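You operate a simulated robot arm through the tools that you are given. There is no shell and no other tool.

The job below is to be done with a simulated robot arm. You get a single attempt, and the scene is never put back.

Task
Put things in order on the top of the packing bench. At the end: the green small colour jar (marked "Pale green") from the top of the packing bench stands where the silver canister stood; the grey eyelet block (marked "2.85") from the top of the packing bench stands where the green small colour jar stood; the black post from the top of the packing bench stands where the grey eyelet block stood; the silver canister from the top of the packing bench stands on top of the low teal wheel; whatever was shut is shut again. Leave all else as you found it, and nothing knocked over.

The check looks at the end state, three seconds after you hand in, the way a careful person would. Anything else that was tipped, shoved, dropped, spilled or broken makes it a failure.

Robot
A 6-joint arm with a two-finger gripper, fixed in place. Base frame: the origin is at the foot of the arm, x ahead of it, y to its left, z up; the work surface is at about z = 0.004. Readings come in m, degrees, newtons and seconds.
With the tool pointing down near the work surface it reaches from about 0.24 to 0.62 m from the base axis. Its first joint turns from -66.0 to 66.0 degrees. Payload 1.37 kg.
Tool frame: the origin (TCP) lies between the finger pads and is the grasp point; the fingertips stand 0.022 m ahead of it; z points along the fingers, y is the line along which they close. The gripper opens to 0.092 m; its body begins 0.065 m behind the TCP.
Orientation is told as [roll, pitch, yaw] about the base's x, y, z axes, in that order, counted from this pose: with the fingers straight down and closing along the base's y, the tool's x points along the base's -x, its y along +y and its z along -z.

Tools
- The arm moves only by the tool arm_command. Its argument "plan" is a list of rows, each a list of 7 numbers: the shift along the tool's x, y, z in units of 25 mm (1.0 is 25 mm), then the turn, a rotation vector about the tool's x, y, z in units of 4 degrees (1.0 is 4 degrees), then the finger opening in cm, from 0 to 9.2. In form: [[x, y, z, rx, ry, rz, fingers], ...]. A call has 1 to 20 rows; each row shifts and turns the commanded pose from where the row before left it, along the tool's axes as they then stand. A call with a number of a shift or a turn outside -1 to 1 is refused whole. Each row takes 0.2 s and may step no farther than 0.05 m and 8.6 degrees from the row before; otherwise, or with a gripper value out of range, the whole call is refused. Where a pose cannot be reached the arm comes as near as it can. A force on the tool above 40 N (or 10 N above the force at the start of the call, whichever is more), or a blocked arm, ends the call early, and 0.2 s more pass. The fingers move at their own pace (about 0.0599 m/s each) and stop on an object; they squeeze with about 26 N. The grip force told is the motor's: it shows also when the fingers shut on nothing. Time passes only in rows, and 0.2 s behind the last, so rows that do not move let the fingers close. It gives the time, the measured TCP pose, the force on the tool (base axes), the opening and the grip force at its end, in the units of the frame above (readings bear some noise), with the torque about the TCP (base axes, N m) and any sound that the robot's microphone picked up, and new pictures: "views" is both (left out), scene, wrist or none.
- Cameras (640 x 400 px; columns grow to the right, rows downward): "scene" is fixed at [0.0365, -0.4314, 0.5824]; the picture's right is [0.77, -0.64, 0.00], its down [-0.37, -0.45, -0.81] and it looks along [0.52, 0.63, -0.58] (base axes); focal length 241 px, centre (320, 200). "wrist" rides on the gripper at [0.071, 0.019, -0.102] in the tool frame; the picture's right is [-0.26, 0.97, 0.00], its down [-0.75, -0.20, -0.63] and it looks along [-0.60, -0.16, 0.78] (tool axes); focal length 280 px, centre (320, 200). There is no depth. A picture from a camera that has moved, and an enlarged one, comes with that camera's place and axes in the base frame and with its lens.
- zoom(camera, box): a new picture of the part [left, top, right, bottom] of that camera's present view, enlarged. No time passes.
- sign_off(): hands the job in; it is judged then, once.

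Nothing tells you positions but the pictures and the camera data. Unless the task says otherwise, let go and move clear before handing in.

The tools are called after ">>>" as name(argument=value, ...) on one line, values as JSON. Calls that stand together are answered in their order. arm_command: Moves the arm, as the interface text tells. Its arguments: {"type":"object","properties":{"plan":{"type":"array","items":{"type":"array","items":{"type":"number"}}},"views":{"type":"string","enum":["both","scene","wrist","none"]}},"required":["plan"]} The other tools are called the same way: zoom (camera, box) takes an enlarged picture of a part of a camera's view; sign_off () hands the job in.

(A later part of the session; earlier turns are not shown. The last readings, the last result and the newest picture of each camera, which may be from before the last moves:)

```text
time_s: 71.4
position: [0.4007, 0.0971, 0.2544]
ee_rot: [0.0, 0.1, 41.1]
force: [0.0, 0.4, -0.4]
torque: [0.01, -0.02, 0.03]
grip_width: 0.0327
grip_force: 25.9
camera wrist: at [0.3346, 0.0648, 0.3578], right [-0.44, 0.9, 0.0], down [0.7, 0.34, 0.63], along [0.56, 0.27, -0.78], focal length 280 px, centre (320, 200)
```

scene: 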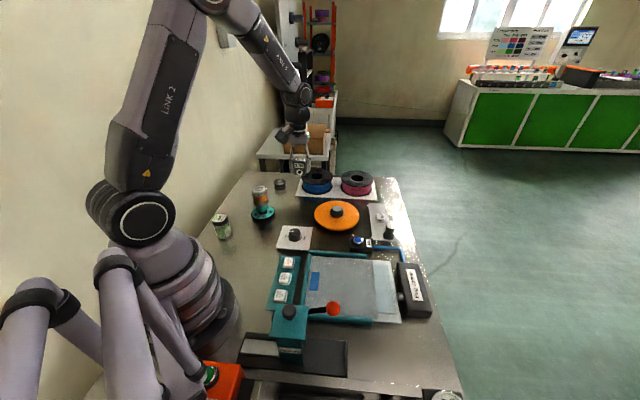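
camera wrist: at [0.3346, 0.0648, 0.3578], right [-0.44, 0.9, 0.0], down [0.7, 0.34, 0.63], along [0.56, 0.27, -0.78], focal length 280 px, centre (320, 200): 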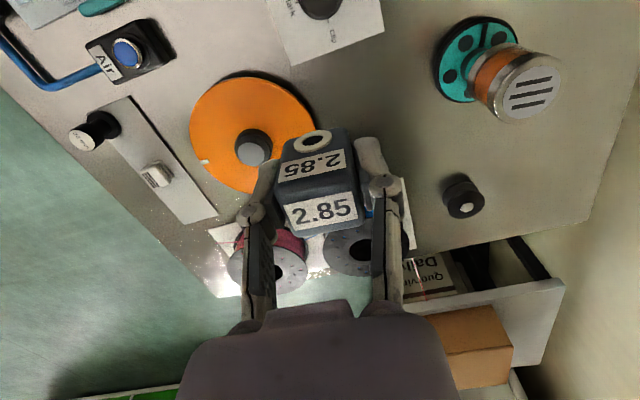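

Block held securely. I turn to yaw 21° and continue to the jar's old place.

>>> arm_command(plan=[[0, 0, 0, 0, 0, 1, 2.0], [0, 0, 0, 0, 0, 1, 2.0], [0, 0, 0, 0, 0, 1, 2.0], [0, 0, 0, 0, 0, 1, 2.0], [0, 0, 0, 0, 0, 1, 2.0]], views="none")

>>> arm_command(plan=[[0.6455, -0.986, 0, 0, 0, 0, 2.0], [0.6455, -0.986, 0, 0, 0, 0, 2.0], [0.6455, -0.986, 0, 0, 0, 0, 2.0], [0.6455, -0.986, 0, 0, 0, 0, 2.0], [0.6455, -0.986, 0, 0, 0, 0, 2.0], [0.6455, -0.986, 0, 0, 0, 0, 2.0], [0.6455, -0.986, 0, 0, 0, 0, 2.0], [0.6455, -0.986, 0, 0, 0, 0, 2.0], [0.6455, -0.986, 0, 0, 0, 0, 2.0], [0.6455, -0.986, 0, 0, 0, 0, 2.0], [0.6455, -0.986, 0, 0, 0, 0, 2.0], [0.6455, -0.986, 0, 0, 0, 0, 2.0], [0.6455, -0.986, 0, 0, 0, 0, 2.0], [0.6455, -0.986, 0, 0, 0, 0, 2.0], [0.6455, -0.986, 0, 0, 0, 0, 2.0], [0.6455, -0.986, 0, 0, 0, 0, 2.0], [0, 0, 0, 0, 0, 0, 2.0]], views="both")

```text
time_s: 72.6
position: [0.4014, 0.0973, 0.2523]
ee_rot: [-0.1, 0.0, 21.0]
force: [-0.3, 0.1, -0.9]
torque: [-0.02, 0.01, 0.01]
grip_width: 0.033
grip_force: 25.8
```

```text
time_s: 76.2
position: [0.301, -0.3609, 0.2556]
ee_rot: [0.0, 0.1, 20.9]
force: [-0.2, -0.2, 0.0]
torque: [0.01, 0.0, 0.03]
grip_width: 0.0329
grip_force: 26.3
camera wrist: at [0.2277, -0.3691, 0.3596], right [-0.1, 0.99, 0.0], down [0.78, 0.08, 0.62], along [0.62, 0.06, -0.78], focal length 280 px, centre (320, 200)
```

scene: 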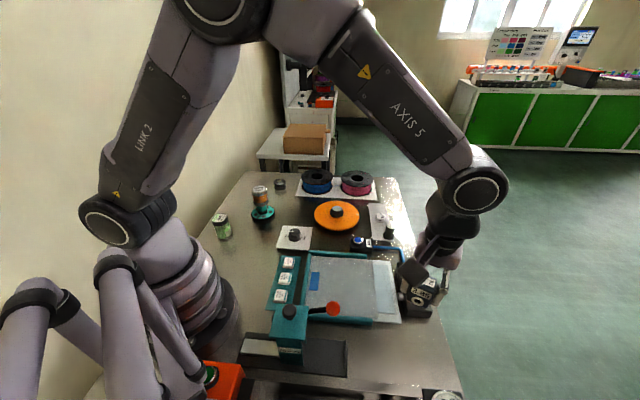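
wrist: 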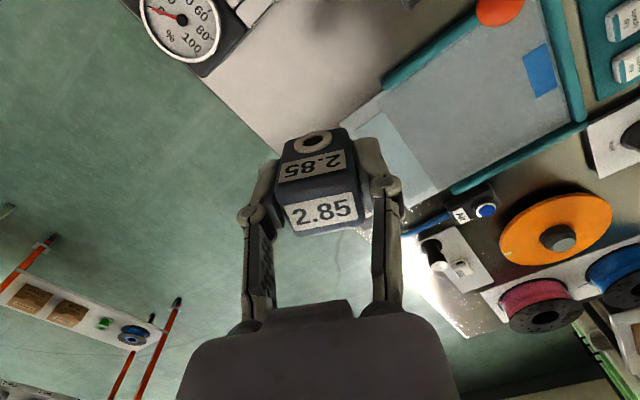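

I am over the jar's old spot, about 2.5 mm short in y; I correct and lower to just above the surface.

>>> arm_command(plan=[[0.036, -0.09, 0.5, 0, 0, 0, 2.0], [0, 0, 1, 0, 0, 0, 2.0], [0, 0, 1, 0, 0, 0, 2.0], [0, 0, 1, 0, 0, 0, 2.0], [0, 0, 1, 0, 0, 0, 2.0], [0, 0, 1, 0, 0, 0, 2.0], [0, 0, 1, 0, 0, 0, 2.0], [0, 0, 1, 0, 0, 0, 2.0], [0, 0, 0.7, 0, 0, 0, 2.0], [0, 0, 0.35, 0, 0, 0, 2.0], [0, 0, 0, 0, 0, 0, 2.0]], views="both")

```text
time_s: 78.6
position: [0.3002, -0.3641, 0.0381]
ee_rot: [0.0, 0.0, 21.1]
force: [0.1, -0.5, -0.1]
torque: [0.05, 0.0, 0.0]
grip_width: 0.0332
grip_force: 26.3
camera wrist: at [0.2276, -0.3717, 0.1418], right [-0.1, 0.99, 0.0], down [0.78, 0.08, 0.63], along [0.62, 0.06, -0.78], focal length 280 px, centre (320, 200)
```

scene: 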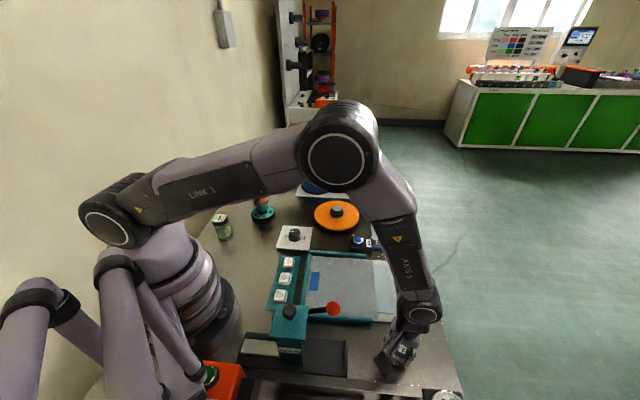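
wrist: 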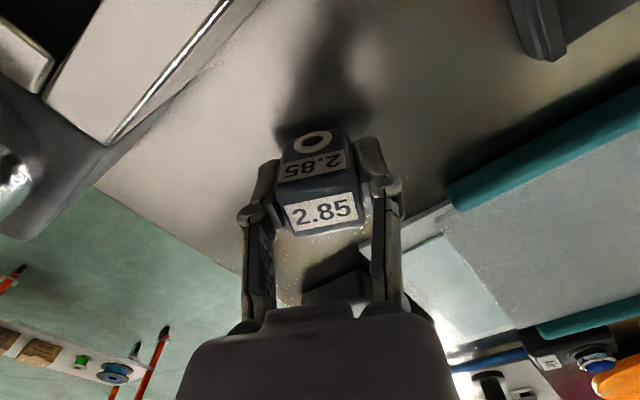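

The block is some 7 mm above the surface at (0.300, -0.364). I lower in small steps to contact.

>>> arm_command(plan=[[-0.03, 0, 0.1, 0, 0, 0, 2.0], [0, 0, 0.1, 0, 0, 0, 2.0], [0, 0, 0, 0, 0, 0, 2.0]], views="none")

>>> arm_command(plan=[[0, 0, 0.05, 0, 0, 0, 2.0], [0, 0, 0, 0, 0, 0, 2.0]], views="none")

>>> arm_command(plan=[[0, 0, 0.05, 0, 0, 0, 2.0], [0, 0, 0, 0, 0, 0, 2.0]], views="none")

```text
time_s: 79.4
position: [0.302, -0.364, 0.0353]
ee_rot: [0.0, 0.0, 21.0]
force: [0.0, 0.3, -0.9]
torque: [0.02, 0.0, 0.0]
grip_width: 0.033
grip_force: 25.8
```

```text
time_s: 80.0
position: [0.3015, -0.3653, 0.0317]
ee_rot: [0.0, 0.0, 21.0]
force: [-1.1, -0.1, -0.4]
torque: [0.02, 0.0, 0.0]
grip_width: 0.0332
grip_force: 26.2
```

```text
time_s: 80.6
position: [0.3022, -0.3635, 0.0318]
ee_rot: [0.1, 0.1, 21.0]
force: [-0.8, 0.4, -0.7]
torque: [-0.03, -0.04, -0.01]
grip_width: 0.033
grip_force: 26.7
```

>>> arm_command(plan=[[0, 0, 0.04, 0, 0, 0, 2.0], [0, 0, 0, 0, 0, 0, 2.0]], views="none")

>>> arm_command(plan=[[0, 0, 0.04, 0, 0, 0, 2.0], [0, 0, 0, 0, 0, 0, 2.0]], views="wrist")

```text
time_s: 81.2
position: [0.3014, -0.3629, 0.0315]
ee_rot: [-0.1, 0.0, 21.1]
force: [-2.4, 0.1, 8.0]
torque: [0.01, 0.04, -0.01]
grip_width: 0.033
grip_force: 26.2
```

```text
time_s: 81.8
position: [0.302, -0.3627, 0.0309]
ee_rot: [0.0, 0.0, 21.0]
force: [-4.1, 3.5, 20.0]
torque: [0.12, 0.07, 0.02]
grip_width: 0.033
grip_force: 26.0
camera wrist: at [0.2289, -0.3711, 0.1341], right [-0.1, 0.99, 0.0], down [0.78, 0.08, 0.63], along [0.62, 0.06, -0.78], focal length 280 px, centre (320, 200)
```

wrist: 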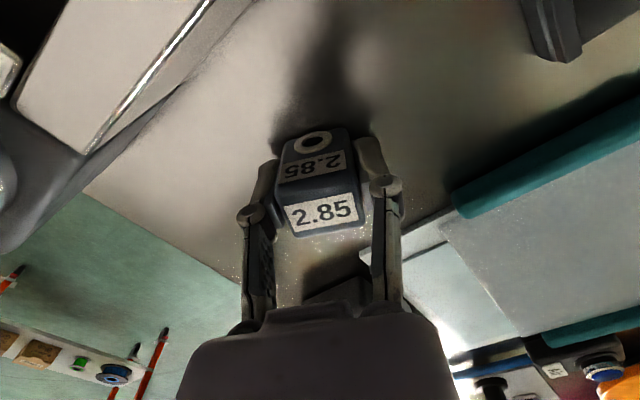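

The block is on the surface (20 N). I ease off and open the fingers partly, keeping clear of the beam.

>>> arm_command(plan=[[0, 0, -0.05, 0, 0, 0, 2.0], [0, 0, 0, 0, 0, 0, 2.0], [0, 0, 0, 0, 0, 0, 3.8], [0, 0, 0, 0, 0, 0, 5.0], [0, 0, 0, 0, 0, 0, 7.0], [0, 0, 0, 0, 0, 0, 7.0], [0, 0, 0, 0, 0, 0, 7.0]], views="both")

```text
time_s: 83.4
position: [0.3018, -0.3635, 0.0315]
ee_rot: [0.0, 0.0, 21.0]
force: [0.4, 1.3, 0.2]
torque: [0.01, 0.02, 0.0]
grip_width: 0.0701
grip_force: 0.0
camera wrist: at [0.2289, -0.3715, 0.1346], right [-0.1, 0.99, 0.0], down [0.78, 0.08, 0.63], along [0.62, 0.06, -0.78], focal length 280 px, centre (320, 200)
```

scene: 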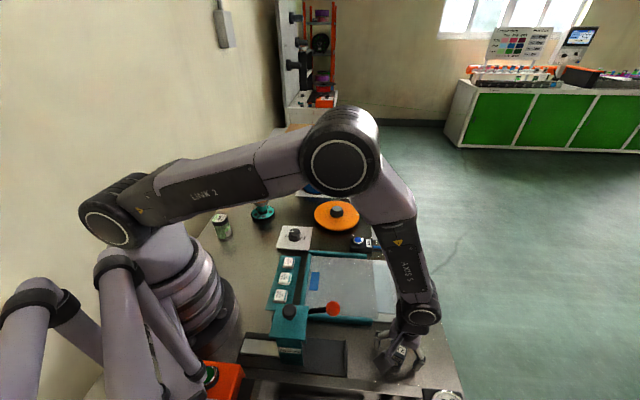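
wrist: 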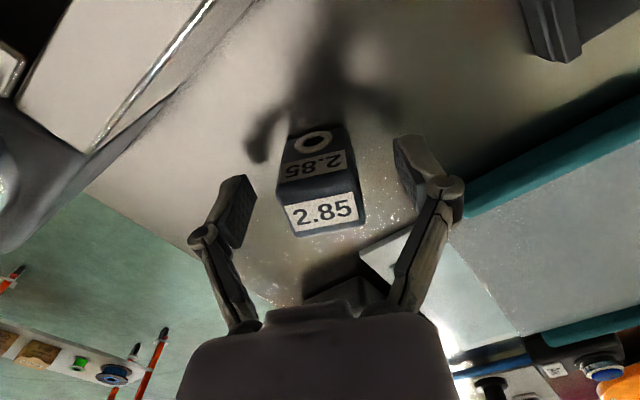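

The block stands at the jar's old place. I rise straight up and then move towards the black post.

>>> arm_command(plan=[[0, 0, -0.5, 0, 0, 0, 7.0], [0, 0, -1, 0, 0, 0, 7.0], [0, 0, -1, 0, 0, 0, 7.0], [0, 0, -1, 0, 0, 0, 7.0], [0, 0, -1, 0, 0, 0, 7.0], [0, 0, -1, 0, 0, 0, 9.2], [0, 0, -1, 0, 0, 0, 9.2], [0, 0, -1, 0, 0, 0, 9.2], [0, 0, -1, 0, 0, 0, 9.2], [0, 0, -0.3, 0, 0, 0, 9.2], [-0.2, 0.97, 0, 0, 0, 0.5, 9.2], [-0.2, 0.97, 0, 0, 0, 0.5, 9.2], [-0.2, 0.97, 0, 0, 0, 0.5, 9.2], [-0.2, 0.97, 0, 0, 0, 0.5, 9.2], [-0.2, 0.97, 0, 0, 0, 0.5, 9.2], [-0.2, 0.97, 0, 0, 0, 0.5, 9.2], [-0.2, 0.97, 0, 0, 0, 0.5, 9.2], [-0.2, 0.97, 0, 0, 0, 0.5, 9.2], [-0.2, 0.97, 0, 0, 0, 0.5, 9.2], [-0.2, 0.97, 0, 0, 0, 0.5, 9.2]], views="both")

>>> zoom(camera="scene", box=[340, 300, 460, 400])

```text
time_s: 87.6
position: [0.2975, -0.1169, 0.2512]
ee_rot: [-0.1, -0.1, 1.0]
force: [0.1, 0.6, 0.7]
torque: [0.01, 0.03, -0.02]
grip_width: 0.0921
grip_force: 0.0
camera wrist: at [0.2269, -0.0995, 0.3545], right [0.25, 0.97, 0.0], down [0.76, -0.19, 0.62], along [0.61, -0.15, -0.78], focal length 280 px, centre (320, 200)
```

scene: 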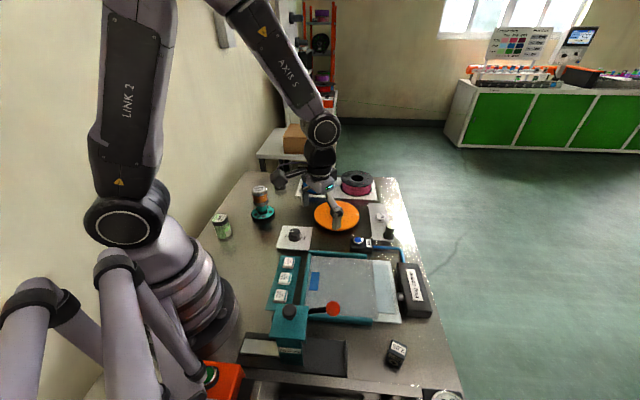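
wrist: 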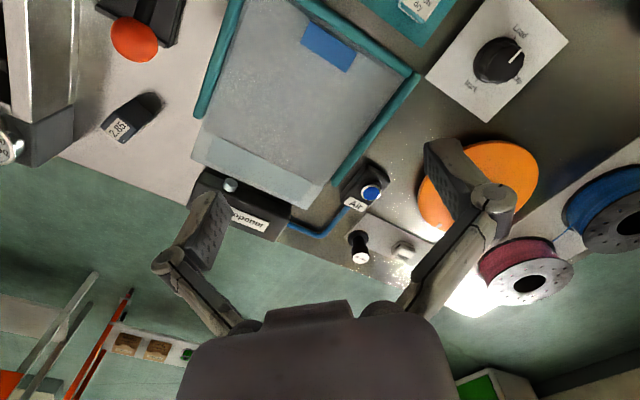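

```text
4.00 times, centred on (400, 350) of scene
camera zoom: at [0.0365, -0.4314, 0.5824], right [0.77, -0.64, 0.0], down [-0.37, -0.45, -0.81], along [0.52, 0.63, -0.58], focal length 963 px, centre (0, -400)
```

zoom: 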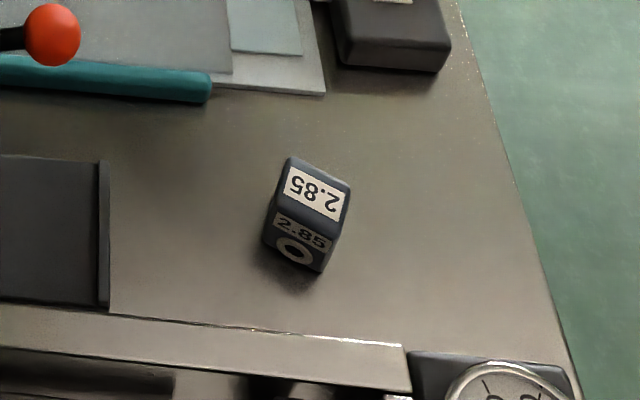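

The block stands upright at the jar's old spot. Now I measure the black post and its surroundings.

>>> zoom(camera="wrist", box=[280, 150, 440, 290])

>>> zoom(camera="scene", box=[370, 215, 410, 245])

```text
2.86 times, centred on (360, 220) of wrist
camera zoom: at [0.2269, -0.0995, 0.3545], right [0.25, 0.97, 0.0], down [0.76, -0.19, 0.62], along [0.61, -0.15, -0.78], focal length 801 px, centre (206, 143)
```

zoom: 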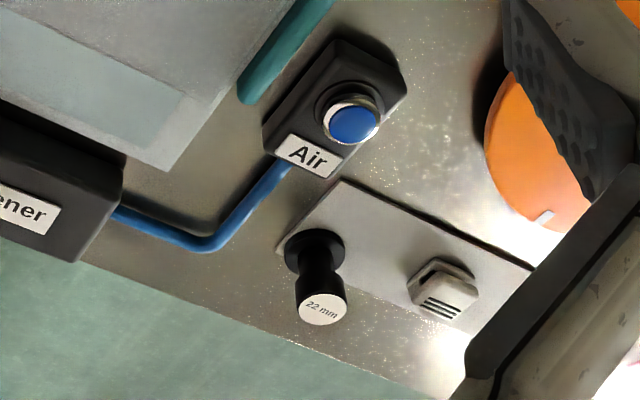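

```text
13.33 times, centred on (390, 230) of scene
camera zoom: at [0.0365, -0.4314, 0.5824], right [0.77, -0.64, 0.0], down [-0.37, -0.45, -0.81], along [0.52, 0.63, -0.58], focal length 3209 px, centre (-613, -200)
```

zoom: 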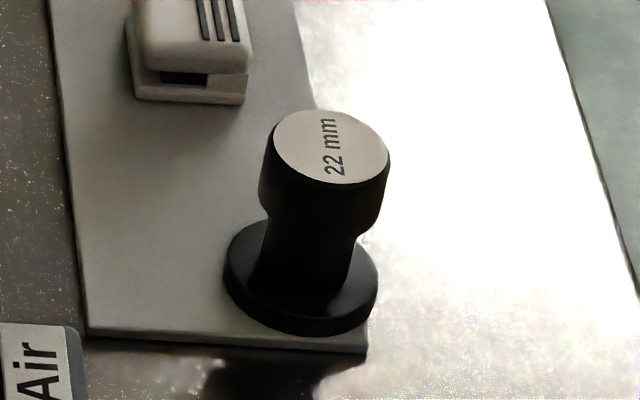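

The post is at about (0.598, -0.122), head top z ≈ 0.05, head ~27 mm and foot ~37 mm across, near a clip about 80 mm away. I turn to yaw 21° so the fingers avoid the clip, and hover over it.

>>> arm_command(plan=[[0, 0, 0, 0, 0, -1, 9.2], [0, 0, 0, 0, 0, -1, 9.2], [0, 0, 0, 0, 0, -1, 9.2], [0, 0, 0, 0, 0, -1, 9.2], [0, 0, 0, 0, 0, -1, 9.2], [-0.929, -0.375, 0.233, 0, 0, 0, 6.0], [-0.929, -0.375, 0.233, 0, 0, 0, 6.0], [-0.929, -0.375, 0.233, 0, 0, 0, 6.0], [-0.929, -0.375, 0.233, 0, 0, 0, 6.0], [-0.929, -0.375, 0.233, 0, 0, 0, 6.0], [-0.929, -0.375, 0.233, 0, 0, 0, 6.0], [-0.929, -0.375, 0.233, 0, 0, 0, 6.0], [-0.929, -0.375, 0.233, 0, 0, 0, 6.0], [-0.929, -0.375, 0.233, 0, 0, 0, 6.0], [-0.929, -0.375, 0.233, 0, 0, 0, 6.0], [-0.929, -0.375, 0.233, 0, 0, 0, 6.0], [-0.929, -0.375, 0.233, 0, 0, 0, 6.0], [0, 0, 0, 0, 0, 0, 6.0]], views="both")

>>> zoom(camera="wrist", box=[240, 40, 440, 180])

```text
time_s: 91.4
position: [0.6033, -0.1225, 0.1809]
ee_rot: [0.0, 0.0, 21.0]
force: [0.0, 0.6, -0.2]
torque: [0.02, 0.01, 0.01]
grip_width: 0.0601
grip_force: 0.2
camera wrist: at [0.5292, -0.1294, 0.2837], right [-0.1, 0.99, 0.0], down [0.78, 0.08, 0.62], along [0.62, 0.06, -0.78], focal length 280 px, centre (320, 200)
```

scene: 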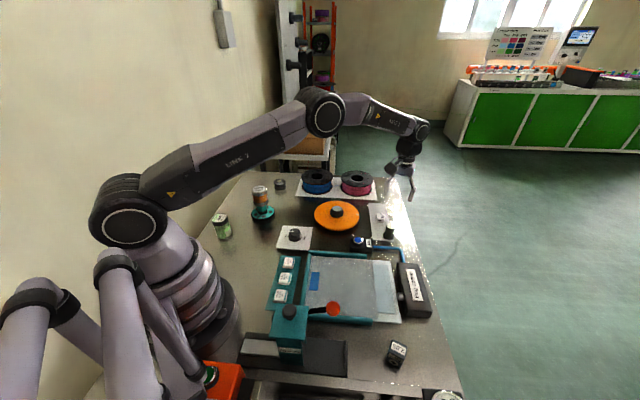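
wrist: 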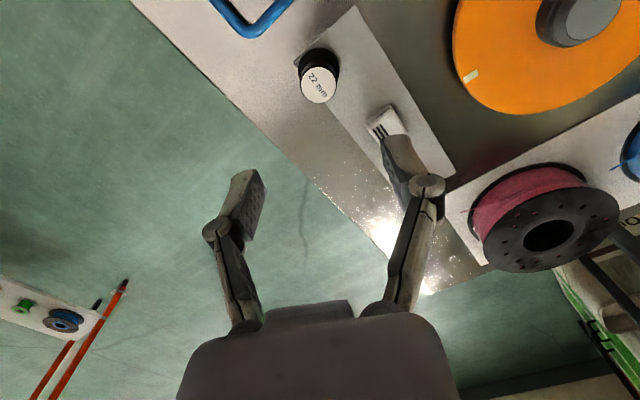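

```text
2.86 times, centred on (340, 110) of wrist
camera zoom: at [0.5292, -0.1294, 0.2837], right [-0.1, 0.99, 0.0], down [0.78, 0.08, 0.62], along [0.62, 0.06, -0.78], focal length 801 px, centre (263, 457)
```

zoom: 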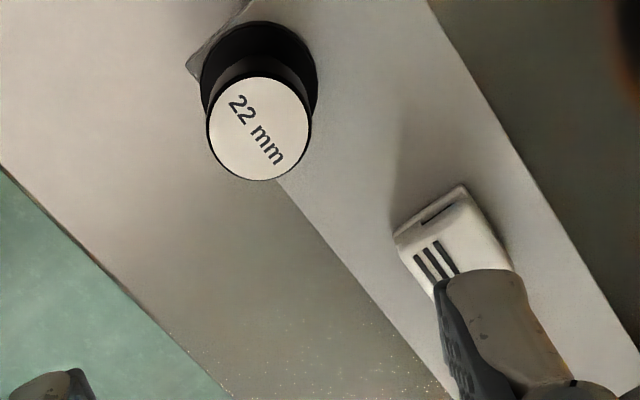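

The post lies about 5.5 mm nearer than the tool axis. I correct and lower to grip its head, staying above the foot.

>>> arm_command(plan=[[0.21, 0.06, 0, 0, 0, 0, 6.0], [0, 0, 0.92, 0, 0, 0, 6.0], [0, 0, 0.92, 0, 0, 0, 6.0], [0, 0, 0.92, 0, 0, 0, 6.0], [0, 0, 0.92, 0, 0, 0, 6.0], [0, 0, 0.5, 0, 0, 0, 6.0], [0, 0, 0, 0, 0, 0, 6.0]], views="both")

>>> zoom(camera="wrist", box=[220, 80, 420, 240])

>>> zoom(camera="scene", box=[360, 200, 430, 250])

```text
time_s: 93.0
position: [0.5974, -0.1226, 0.076]
ee_rot: [0.0, 0.0, 21.1]
force: [-0.7, -0.7, 0.1]
torque: [0.03, -0.02, 0.01]
grip_width: 0.0598
grip_force: 0.0
camera wrist: at [0.5249, -0.1305, 0.18], right [-0.1, 0.99, 0.0], down [0.78, 0.08, 0.63], along [0.62, 0.06, -0.78], focal length 280 px, centre (320, 200)
```

scene: 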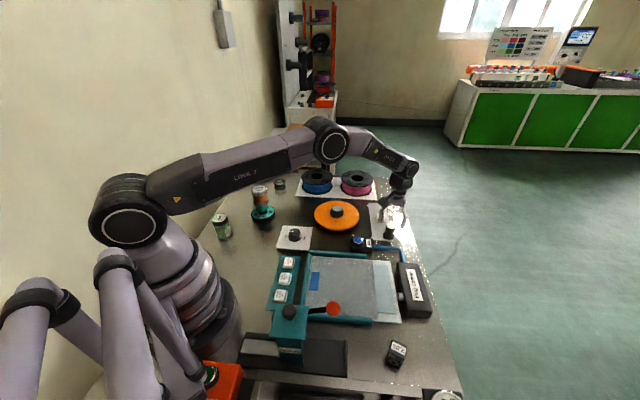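
wrist: 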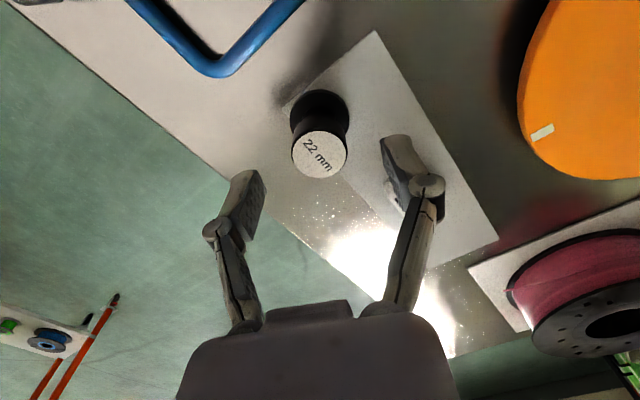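

```text
2.50 times, centred on (320, 160) of wrist
camera zoom: at [0.5249, -0.1305, 0.18], right [-0.1, 0.99, 0.0], down [0.78, 0.08, 0.63], along [0.62, 0.06, -0.78], focal length 701 px, centre (320, 300)
```

zoom: 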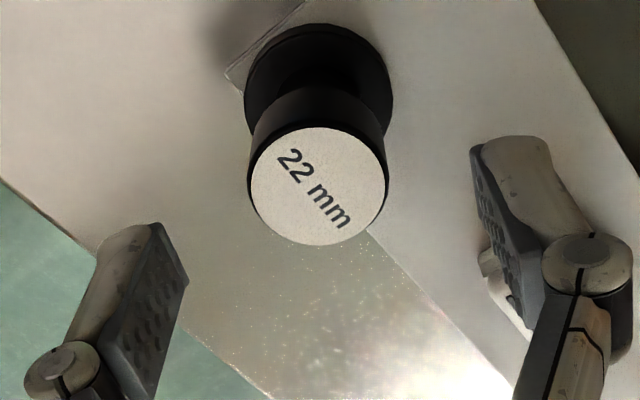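

```text
8.00 times, centred on (395, 225) of scene
camera zoom: at [0.0365, -0.4314, 0.5824], right [0.77, -0.64, 0.0], down [-0.37, -0.45, -0.81], along [0.52, 0.63, -0.58], focal length 1925 px, centre (-280, 0)
```

zoom: 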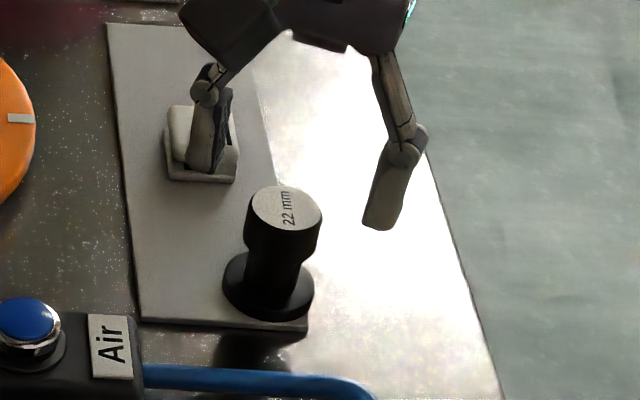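

Alignment is good and the fingers clear the clip. I lower the last 34 mm and close on the head.

>>> arm_command(plan=[[0, 0, 0.7, 0, 0, 0, 6.0], [0, 0, 0.64, 0, 0, 0, 6.0], [0, 0, 0, 0, 0, 0, 6.0], [0, 0, 0, 0, 0, 0, 4.0], [0, 0, 0, 0, 0, 0, 1.5], [0, 0, 0, 0, 0, 0, 1.5], [0, 0, 0, 0, 0, 0, 1.5], [0, 0, 0, 0, 0, 0, 1.5]], views="both")

>>> zoom(camera="scene", box=[360, 200, 430, 250])

```text
time_s: 94.8
position: [0.5981, -0.1245, 0.043]
ee_rot: [0.0, 0.0, 21.0]
force: [0.1, -0.8, 0.1]
torque: [-0.01, -0.03, 0.02]
grip_width: 0.0282
grip_force: 25.9
camera wrist: at [0.5252, -0.1315, 0.146], right [-0.1, 0.99, 0.0], down [0.78, 0.08, 0.63], along [0.62, 0.06, -0.78], focal length 280 px, centre (320, 200)
```

scene: 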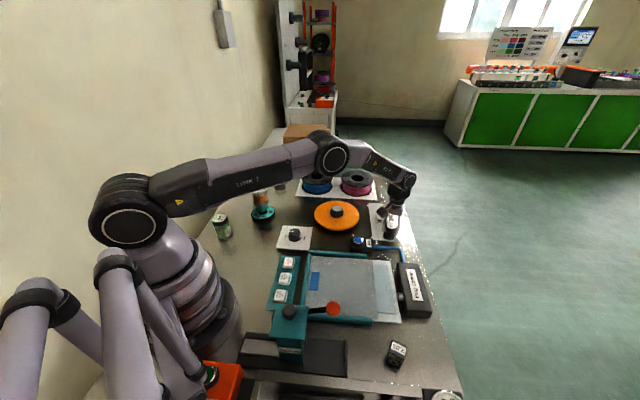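
wrist: 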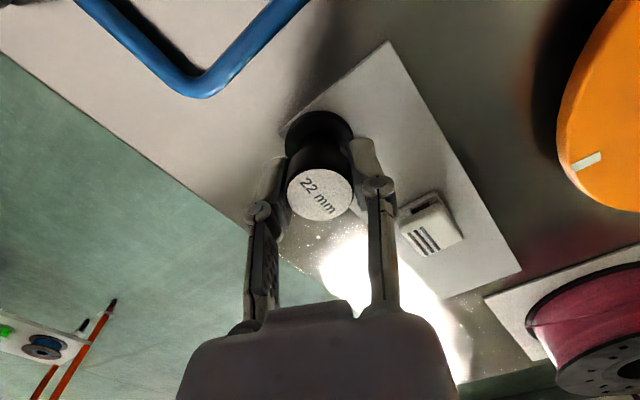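

```text
8.00 times, centred on (395, 225) of scene
camera zoom: at [0.0365, -0.4314, 0.5824], right [0.77, -0.64, 0.0], down [-0.37, -0.45, -0.81], along [0.52, 0.63, -0.58], focal length 1925 px, centre (-280, 0)
```

zoom: 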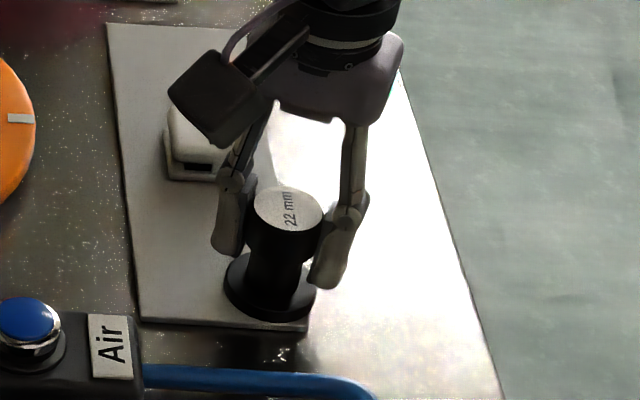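

The head is gripped at 28 mm. I lift gently a few millimetres and check whether it comes free.

>>> arm_command(plan=[[0, 0, -0.1, 0, 0, 0, 1.5], [0, 0, -0.1, 0, 0, 0, 1.5], [0, 0, 0, 0, 0, 0, 1.5]], views="both")

>>> zoom(camera="scene", box=[360, 200, 430, 250])

```text
time_s: 95.6
position: [0.5974, -0.1236, 0.0485]
ee_rot: [0.0, 0.0, 21.0]
force: [-0.5, 0.1, -1.0]
torque: [-0.02, -0.01, -0.04]
grip_width: 0.028
grip_force: 25.4
camera wrist: at [0.5244, -0.1319, 0.1517], right [-0.1, 0.99, 0.0], down [0.78, 0.08, 0.63], along [0.62, 0.06, -0.78], focal length 280 px, centre (320, 200)
```

scene: 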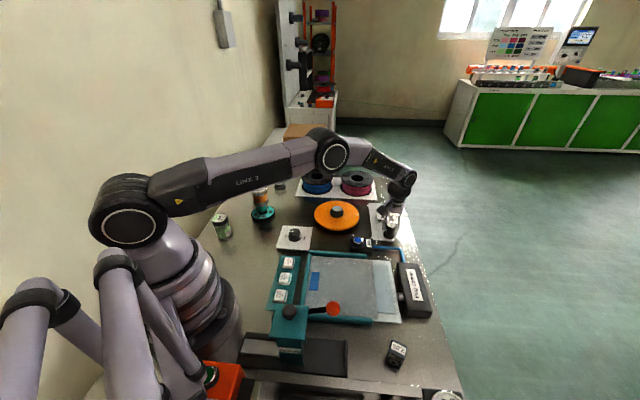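
wrist: 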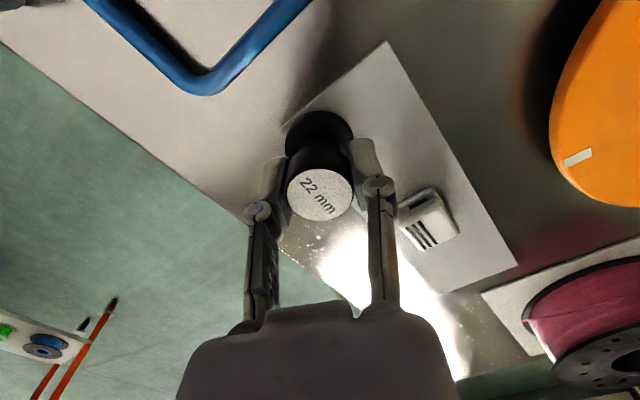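

```text
8.00 times, centred on (395, 225) of scene
camera zoom: at [0.0366, -0.4314, 0.5824], right [0.77, -0.64, 0.0], down [-0.37, -0.45, -0.81], along [0.52, 0.63, -0.58], focal length 1925 px, centre (-280, 0)
```

zoom: 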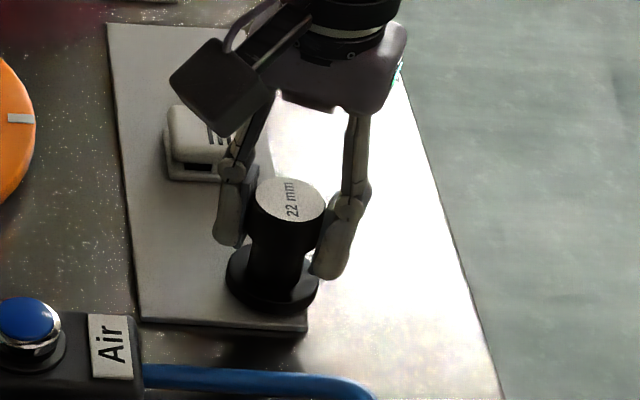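

It lifts freely, so it is the loose black post. I lift it high and start carrying it to the block's old place at (0.3557, 0.4553).

>>> arm_command(plan=[[0, 0, -0.6, 0, 0, 0, 1.5], [0, 0, -0.9, 0, 0, 0, 1.5], [0, 0, -0.9, 0, 0, 0, 1.5], [0, 0, -0.9, 0, 0, 0, 1.5], [0, 0, -0.9, 0, 0, 0, 1.5], [0, 0, -0.9, 0, 0, 0, 1.5], [0, 0, -0.9, 0, 0, 0, 1.5], [0, 0, -0.9, 0, 0, 0, 1.5], [0, 0, -0.9, 0, 0, 0, 1.5], [0, 0, 0, 0, 0, 0, 1.5]], views="both")

```text
time_s: 97.8
position: [0.5959, -0.1231, 0.2442]
ee_rot: [-0.1, 0.0, 21.0]
force: [0.7, -0.2, -0.3]
torque: [-0.01, 0.0, 0.0]
grip_width: 0.0281
grip_force: 26.0
camera wrist: at [0.5221, -0.131, 0.348], right [-0.1, 0.99, 0.0], down [0.78, 0.08, 0.62], along [0.62, 0.06, -0.78], focal length 280 px, centre (320, 200)
```

scene: 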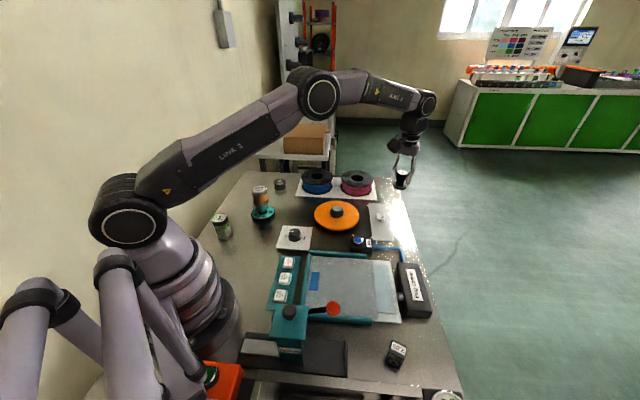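
wrist: 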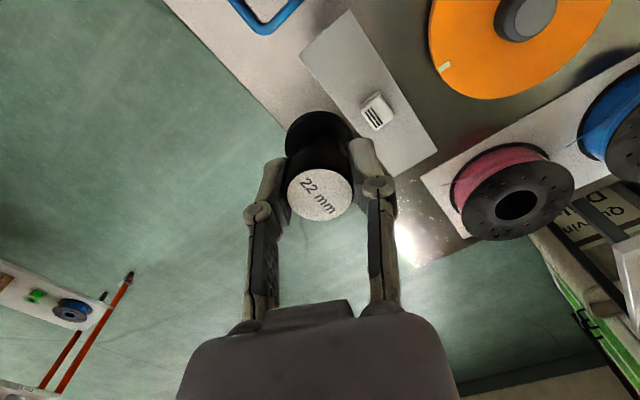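

The post hangs securely. I carry it across to the left side in two legs.

>>> arm_command(plan=[[0.0277, 0.9637, 0, 0, 0, 0, 1.5], [0.0277, 0.9637, 0, 0, 0, 0, 1.5], [0.0277, 0.9637, 0, 0, 0, 0, 1.5], [0.0277, 0.9637, 0, 0, 0, 0, 1.5], [0.0277, 0.9637, 0, 0, 0, 0, 1.5], [0.0277, 0.9637, 0, 0, 0, 0, 1.5], [0.0277, 0.9637, 0, 0, 0, 0, 1.5], [0.0277, 0.9637, 0, 0, 0, 0, 1.5], [0.0277, 0.9637, 0, 0, 0, 0, 1.5], [0.0277, 0.9637, 0, 0, 0, 0, 1.5], [0.0277, 0.9637, 0, 0, 0, 0, 1.5], [0.0277, 0.9637, 0, 0, 0, 0, 1.5], [0.0277, 0.9637, 0, 0, 0, 0, 1.5]], views="none")

>>> arm_command(plan=[[0.0277, 0.9637, 0, 0, 0, 0, 1.5], [0.0277, 0.9637, 0, 0, 0, 0, 1.5], [0.0277, 0.9637, 0, 0, 0, 0, 1.5], [0.0277, 0.9637, 0, 0, 0, 0, 1.5], [0.0277, 0.9637, 0, 0, 0, 0, 1.5], [0.0277, 0.9637, 0, 0, 0, 0, 1.5], [0.0277, 0.9637, 0, 0, 0, 0, 1.5], [0.0277, 0.9637, 0, 0, 0, 0, 1.5], [0.0277, 0.9637, 0, 0, 0, 0, 1.5], [0.0277, 0.9637, 0, 0, 0, 0, 1.5], [0.0277, 0.9637, 0, 0, 0, 0, 1.5], [0.0277, 0.9637, 0, 0, 0, 0, 1.5], [0.0277, 0.9637, 0, 0, 0, 0, 1.5], [0, 0, 0, 0, 0, 0, 1.5]], views="both")

```text
time_s: 100.6
position: [0.4741, 0.1669, 0.2432]
ee_rot: [0.0, -0.1, 21.0]
force: [0.1, 0.2, -0.8]
torque: [-0.01, -0.01, -0.03]
grip_width: 0.0281
grip_force: 26.7
```

```text
time_s: 103.6
position: [0.3543, 0.454, 0.2434]
ee_rot: [0.0, 0.1, 21.1]
force: [0.9, -0.3, -1.6]
torque: [0.02, 0.03, 0.0]
grip_width: 0.0284
grip_force: 26.2
camera wrist: at [0.2813, 0.4466, 0.3463], right [-0.1, 0.99, 0.0], down [0.78, 0.08, 0.62], along [0.62, 0.06, -0.78], focal length 280 px, centre (320, 200)
```

scene: 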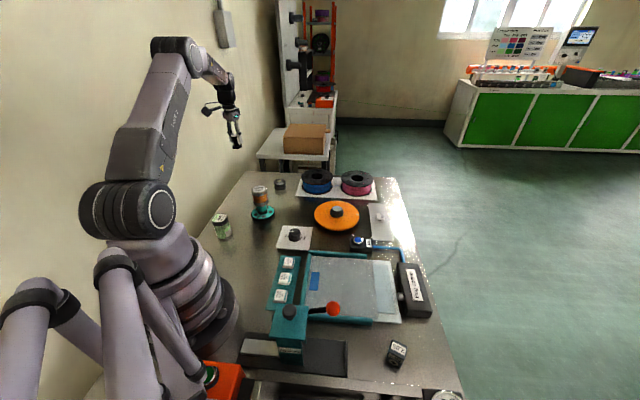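
wrist: 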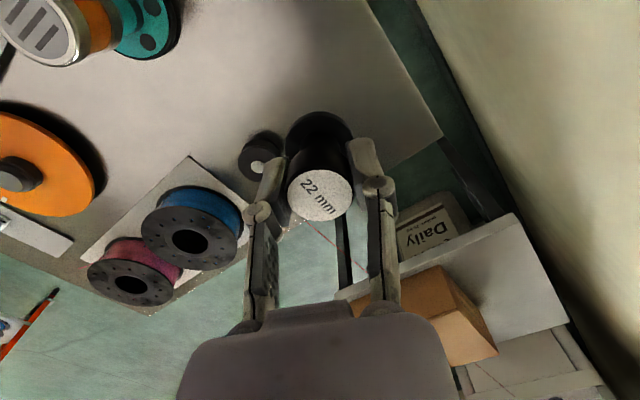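

I am over the block's old spot. I lower the post to a few millimetres above the surface.

>>> arm_command(plan=[[-0.05, 0.02, 0.5, 0, 0, 0, 1.5], [0, 0, 0.95, 0, 0, 0, 1.5], [0, 0, 0.95, 0, 0, 0, 1.5], [0, 0, 0.95, 0, 0, 0, 1.5], [0, 0, 0.95, 0, 0, 0, 1.5], [0, 0, 0.95, 0, 0, 0, 1.5], [0, 0, 0.95, 0, 0, 0, 1.5], [0, 0, 0.95, 0, 0, 0, 1.5], [0, 0, 0.5, 0, 0, 0, 1.5], [0, 0, 0, 0, 0, 0, 1.5]], views="both")

>>> zoom(camera="scene", box=[215, 160, 290, 215])

```text
time_s: 105.8
position: [0.3517, 0.4571, 0.051]
ee_rot: [0.0, 0.0, 21.1]
force: [0.2, -0.6, -0.8]
torque: [0.01, 0.0, 0.0]
grip_width: 0.0282
grip_force: 26.2
camera wrist: at [0.28, 0.4497, 0.1546], right [-0.1, 0.99, 0.0], down [0.78, 0.08, 0.63], along [0.62, 0.06, -0.78], focal length 280 px, centre (320, 200)
```

scene: 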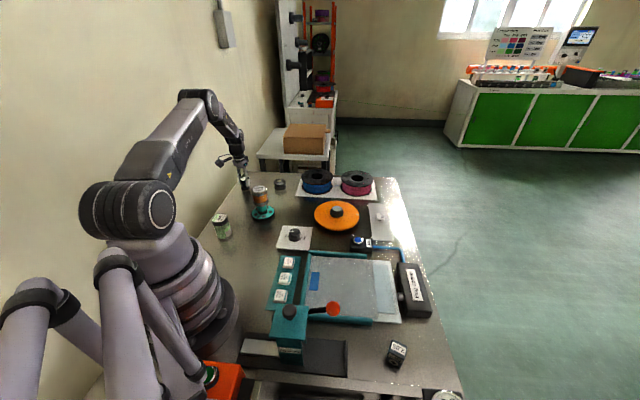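
wrist: 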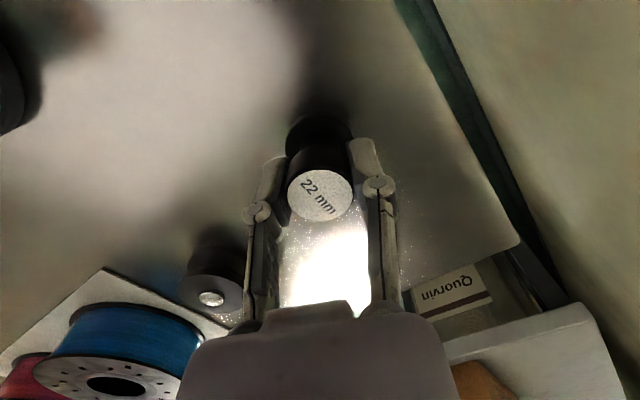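

```text
7.27 times, centred on (252, 188) of scene
camera zoom: at [0.0366, -0.4314, 0.5824], right [0.77, -0.64, 0.0], down [-0.37, -0.45, -0.81], along [0.52, 0.63, -0.58], focal length 1750 px, centre (811, 291)
```

zoom: 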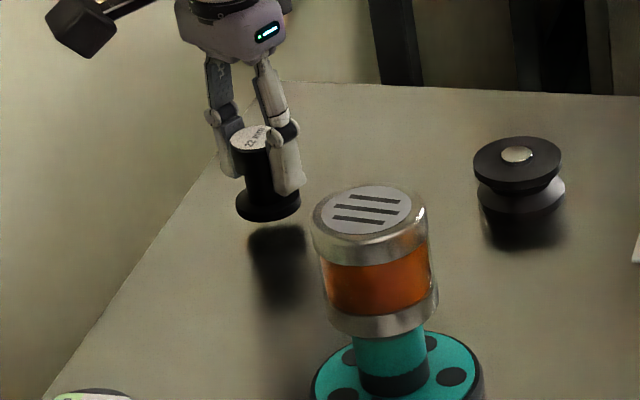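

The post hangs just above the surface. I lower in small steps, reading the position as I go.

>>> arm_command(plan=[[0, 0, 0.12, 0, 0, 0, 1.5], [0, 0, 0.08, 0, 0, 0, 1.5], [0, 0, 0, 0, 0, 0, 1.5]], views="none")

>>> arm_command(plan=[[0, 0, 0.05, 0, 0, 0, 1.5], [0, 0, 0, 0, 0, 0, 1.5]], views="none")

```text
time_s: 106.6
position: [0.355, 0.4563, 0.0445]
ee_rot: [-0.1, 0.1, 20.9]
force: [-0.5, -0.7, -0.7]
torque: [0.02, -0.01, -0.02]
grip_width: 0.028
grip_force: 25.9
```

```text
time_s: 107.2
position: [0.3545, 0.4568, 0.0449]
ee_rot: [0.1, -0.1, 21.0]
force: [0.2, 0.3, -0.8]
torque: [-0.02, 0.02, -0.04]
grip_width: 0.0284
grip_force: 26.1
```

A shift of about 1.5 mm brings it onto the target; then I continue down in 1 mm steps.

>>> arm_command(plan=[[-0.04, -0.065, 0.04, 0, 0, 0, 1.5], [0, 0, 0, 0, 0, 0, 1.5]], views="none")

>>> arm_command(plan=[[0, 0, 0.04, 0, 0, 0, 1.5], [0, 0, 0, 0, 0, 0, 1.5]], views="none")

>>> arm_command(plan=[[0, 0, 0.04, 0, 0, 0, 1.5], [0, 0, 0, 0, 0, 0, 1.5]], views="none")

```text
time_s: 107.8
position: [0.3557, 0.455, 0.0451]
ee_rot: [0.0, 0.0, 21.0]
force: [-0.7, -0.2, -1.0]
torque: [0.01, 0.02, -0.01]
grip_width: 0.0283
grip_force: 26.5
```

```text
time_s: 108.4
position: [0.3566, 0.4562, 0.0442]
ee_rot: [0.0, 0.0, 21.0]
force: [0.6, -0.6, -0.9]
torque: [0.03, 0.0, 0.0]
grip_width: 0.0285
grip_force: 25.4
```

```text
time_s: 109.0
position: [0.3553, 0.4536, 0.0442]
ee_rot: [-0.1, 0.1, 21.1]
force: [0.0, -0.1, -0.9]
torque: [-0.03, 0.0, -0.02]
grip_width: 0.028
grip_force: 26.2
```

No contact yet. I continue in small steps.

>>> arm_command(plan=[[0, 0, 0.05, 0, 0, 0, 1.5], [0, 0, 0, 0, 0, 0, 1.5]], views="none")

>>> arm_command(plan=[[0, 0, 0.05, 0, 0, 0, 1.5], [0, 0, 0, 0, 0, 0, 1.5]], views="none")

```text
time_s: 109.6
position: [0.3569, 0.4538, 0.0414]
ee_rot: [0.1, -0.1, 21.0]
force: [0.1, -1.0, -0.7]
torque: [0.0, 0.0, -0.01]
grip_width: 0.0284
grip_force: 25.7
```

```text
time_s: 110.2
position: [0.3557, 0.454, 0.0402]
ee_rot: [0.0, 0.1, 21.0]
force: [0.1, 0.2, -0.9]
torque: [0.03, 0.02, 0.01]
grip_width: 0.0282
grip_force: 25.8
```

>>> arm_command(plan=[[0, 0, 0.04, 0, 0, 0, 1.5], [0, 0, 0, 0, 0, 0, 1.5]], views="none")

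>>> arm_command(plan=[[0, 0, 0.04, 0, 0, 0, 1.5], [0, 0, 0, 0, 0, 0, 1.5]], views="scene")

>>> zoom(camera="scene", box=[215, 160, 290, 215])

```text
time_s: 110.8
position: [0.3563, 0.4562, 0.0401]
ee_rot: [0.1, 0.0, 20.9]
force: [0.6, -0.7, -0.8]
torque: [-0.02, -0.02, -0.06]
grip_width: 0.0282
grip_force: 25.9
```

```text
time_s: 111.4
position: [0.3564, 0.4555, 0.0398]
ee_rot: [0.0, 0.1, 21.0]
force: [-2.8, -2.4, 6.3]
torque: [-0.02, 0.09, 0.0]
grip_width: 0.0277
grip_force: 26.6
```

scene: 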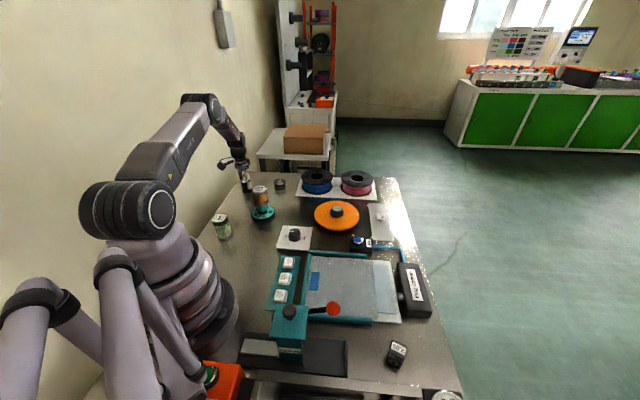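

```text
7.27 times, centred on (252, 188) of scene
camera zoom: at [0.0365, -0.4314, 0.5824], right [0.77, -0.64, 0.0], down [-0.37, -0.45, -0.81], along [0.52, 0.63, -0.58], focal length 1750 px, centre (811, 291)
```

zoom: 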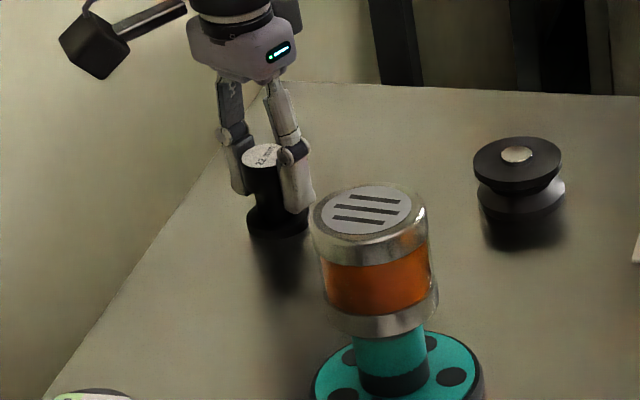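

The foot touches the bench (6 N) at (0.356, 0.455). I open the fingers.

>>> arm_command(plan=[[0, 0, -0.01, 0, 0, 0, 1.5], [0, 0, 0, 0, 0, 0, 3.2], [0, 0, 0, 0, 0, 0, 4.2], [0, 0, 0, 0, 0, 0, 6.0], [0, 0, 0, 0, 0, 0, 7.0], [0, 0, 0, 0, 0, 0, 7.0]], views="both")

>>> zoom(camera="scene", box=[215, 160, 290, 215])

```text
time_s: 112.8
position: [0.3573, 0.4548, 0.0394]
ee_rot: [0.0, 0.0, 20.9]
force: [0.1, 0.5, -0.4]
torque: [-0.02, 0.03, -0.02]
grip_width: 0.0699
grip_force: 0.0
camera wrist: at [0.2834, 0.447, 0.142], right [-0.1, 0.99, 0.0], down [0.78, 0.08, 0.63], along [0.62, 0.06, -0.78], focal length 280 px, centre (320, 200)
```

scene: 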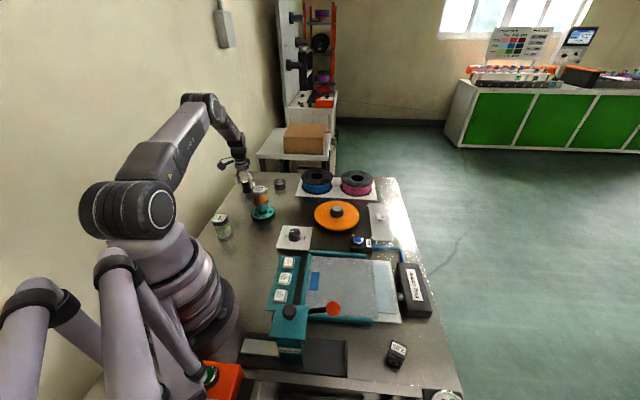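
wrist: 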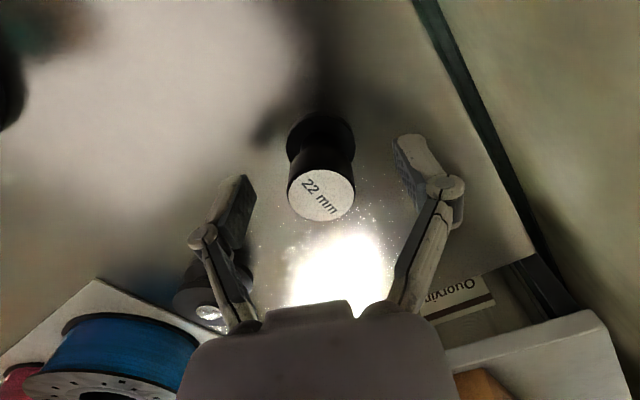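

```text
7.27 times, centred on (252, 188) of scene
camera zoom: at [0.0365, -0.4314, 0.5824], right [0.77, -0.64, 0.0], down [-0.37, -0.45, -0.81], along [0.52, 0.63, -0.58], focal length 1750 px, centre (811, 291)
```

zoom: 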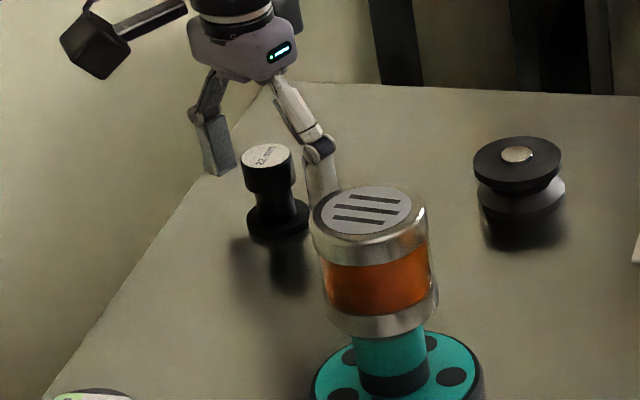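

The post stands free and upright. I rise straight up and back away, then check the whole bench.

>>> arm_command(plan=[[0, 0, -0.5, 0, 0, 0, 7.0], [0, 0, -1, 0, 0, 0, 7.0], [0, 0, -1, 0, 0, 0, 7.0], [0, 0, -1, 0, 0, 0, 7.0], [0, 0, -1, 0, 0, 0, 9.2], [0, 0, -1, 0, 0, 0, 9.2], [0, 0, -1, 0, 0, 0, 9.2], [0, 0, -1, 0, 0, 0, 9.2], [0, 0, -1, 0, 0, 0, 9.2], [0, 0, -1, 0, 0, 0, 9.2], [0, 0, -1, 0, 0, 0, 9.2], [0.5, -0.9, 0, 0, 0, 0, 9.2], [0.5, -0.9, 0, 0, 0, 0, 9.2], [0.5, -0.9, 0, 0, 0, 0, 9.2], [0.5, -0.9, 0, 0, 0, 0, 9.2], [0.5, -0.9, 0, 0, 0, 0, 9.2], [0.5, -0.9, 0, 0, 0, 0, 9.2], [0.5, -0.9, 0, 0, 0, 0, 9.2], [0.5, -0.9, 0, 0, 0, 0, 9.2], [0, 0, 0, 0, 0, 0, 9.2]], views="both")

>>> zoom(camera="scene", box=[195, 165, 315, 250])

>>> zoom(camera="scene", box=[220, 220, 470, 400])

>>> zoom(camera="scene", box=[200, 160, 420, 300])

```text
time_s: 117.0
position: [0.3274, 0.2484, 0.2997]
ee_rot: [0.1, -0.1, 20.9]
force: [-0.6, 0.6, -0.3]
torque: [0.01, 0.0, -0.01]
grip_width: 0.0922
grip_force: 0.0
camera wrist: at [0.2535, 0.2409, 0.4033], right [-0.1, 0.99, 0.0], down [0.78, 0.08, 0.63], along [0.62, 0.06, -0.78], focal length 280 px, centre (320, 200)
```

scene: 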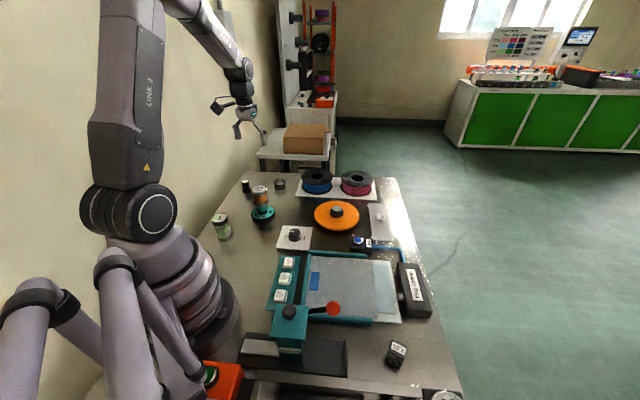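
wrist: 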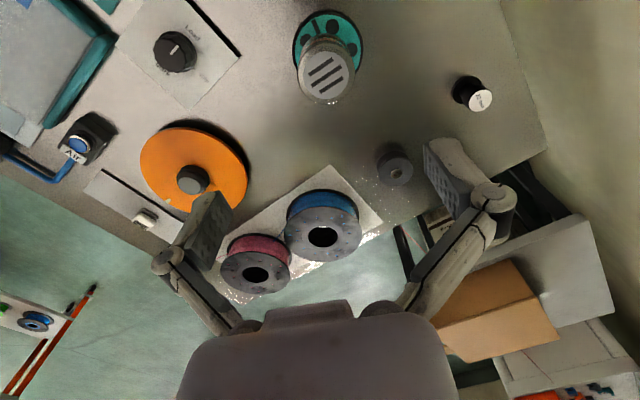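

```text
4.71 times, centred on (255, 208) of scene
camera zoom: at [0.0365, -0.4314, 0.5824], right [0.77, -0.64, 0.0], down [-0.37, -0.45, -0.81], along [0.52, 0.63, -0.58], focal length 1132 px, centre (626, 165)
```

zoom: 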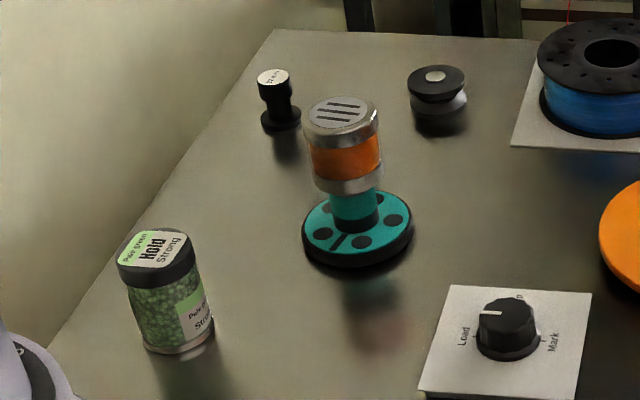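

```text
2.22 times, centred on (345, 310) of scene
camera zoom: at [0.0365, -0.4314, 0.5824], right [0.77, -0.64, 0.0], down [-0.37, -0.45, -0.81], along [0.52, 0.63, -0.58], focal length 535 px, centre (264, -44)
```

zoom: 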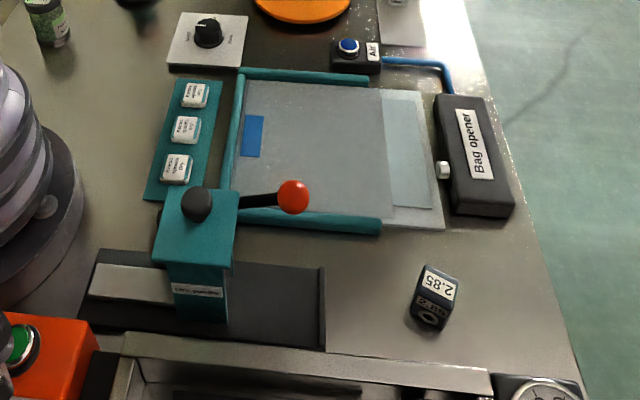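

```text
2.86 times, centred on (310, 230) of scene
camera zoom: at [0.0365, -0.4314, 0.5824], right [0.77, -0.64, 0.0], down [-0.37, -0.45, -0.81], along [0.52, 0.63, -0.58], focal length 688 px, centre (349, 114)
```

zoom: 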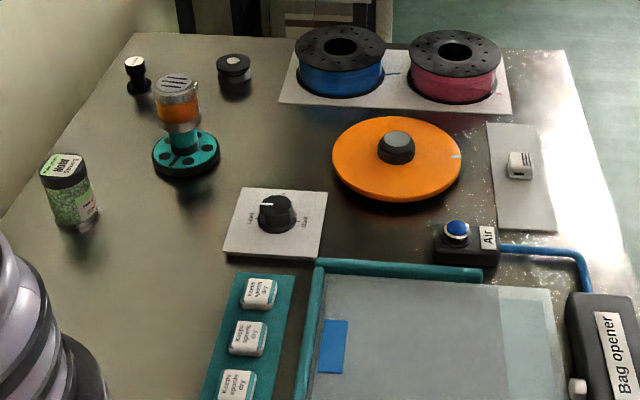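

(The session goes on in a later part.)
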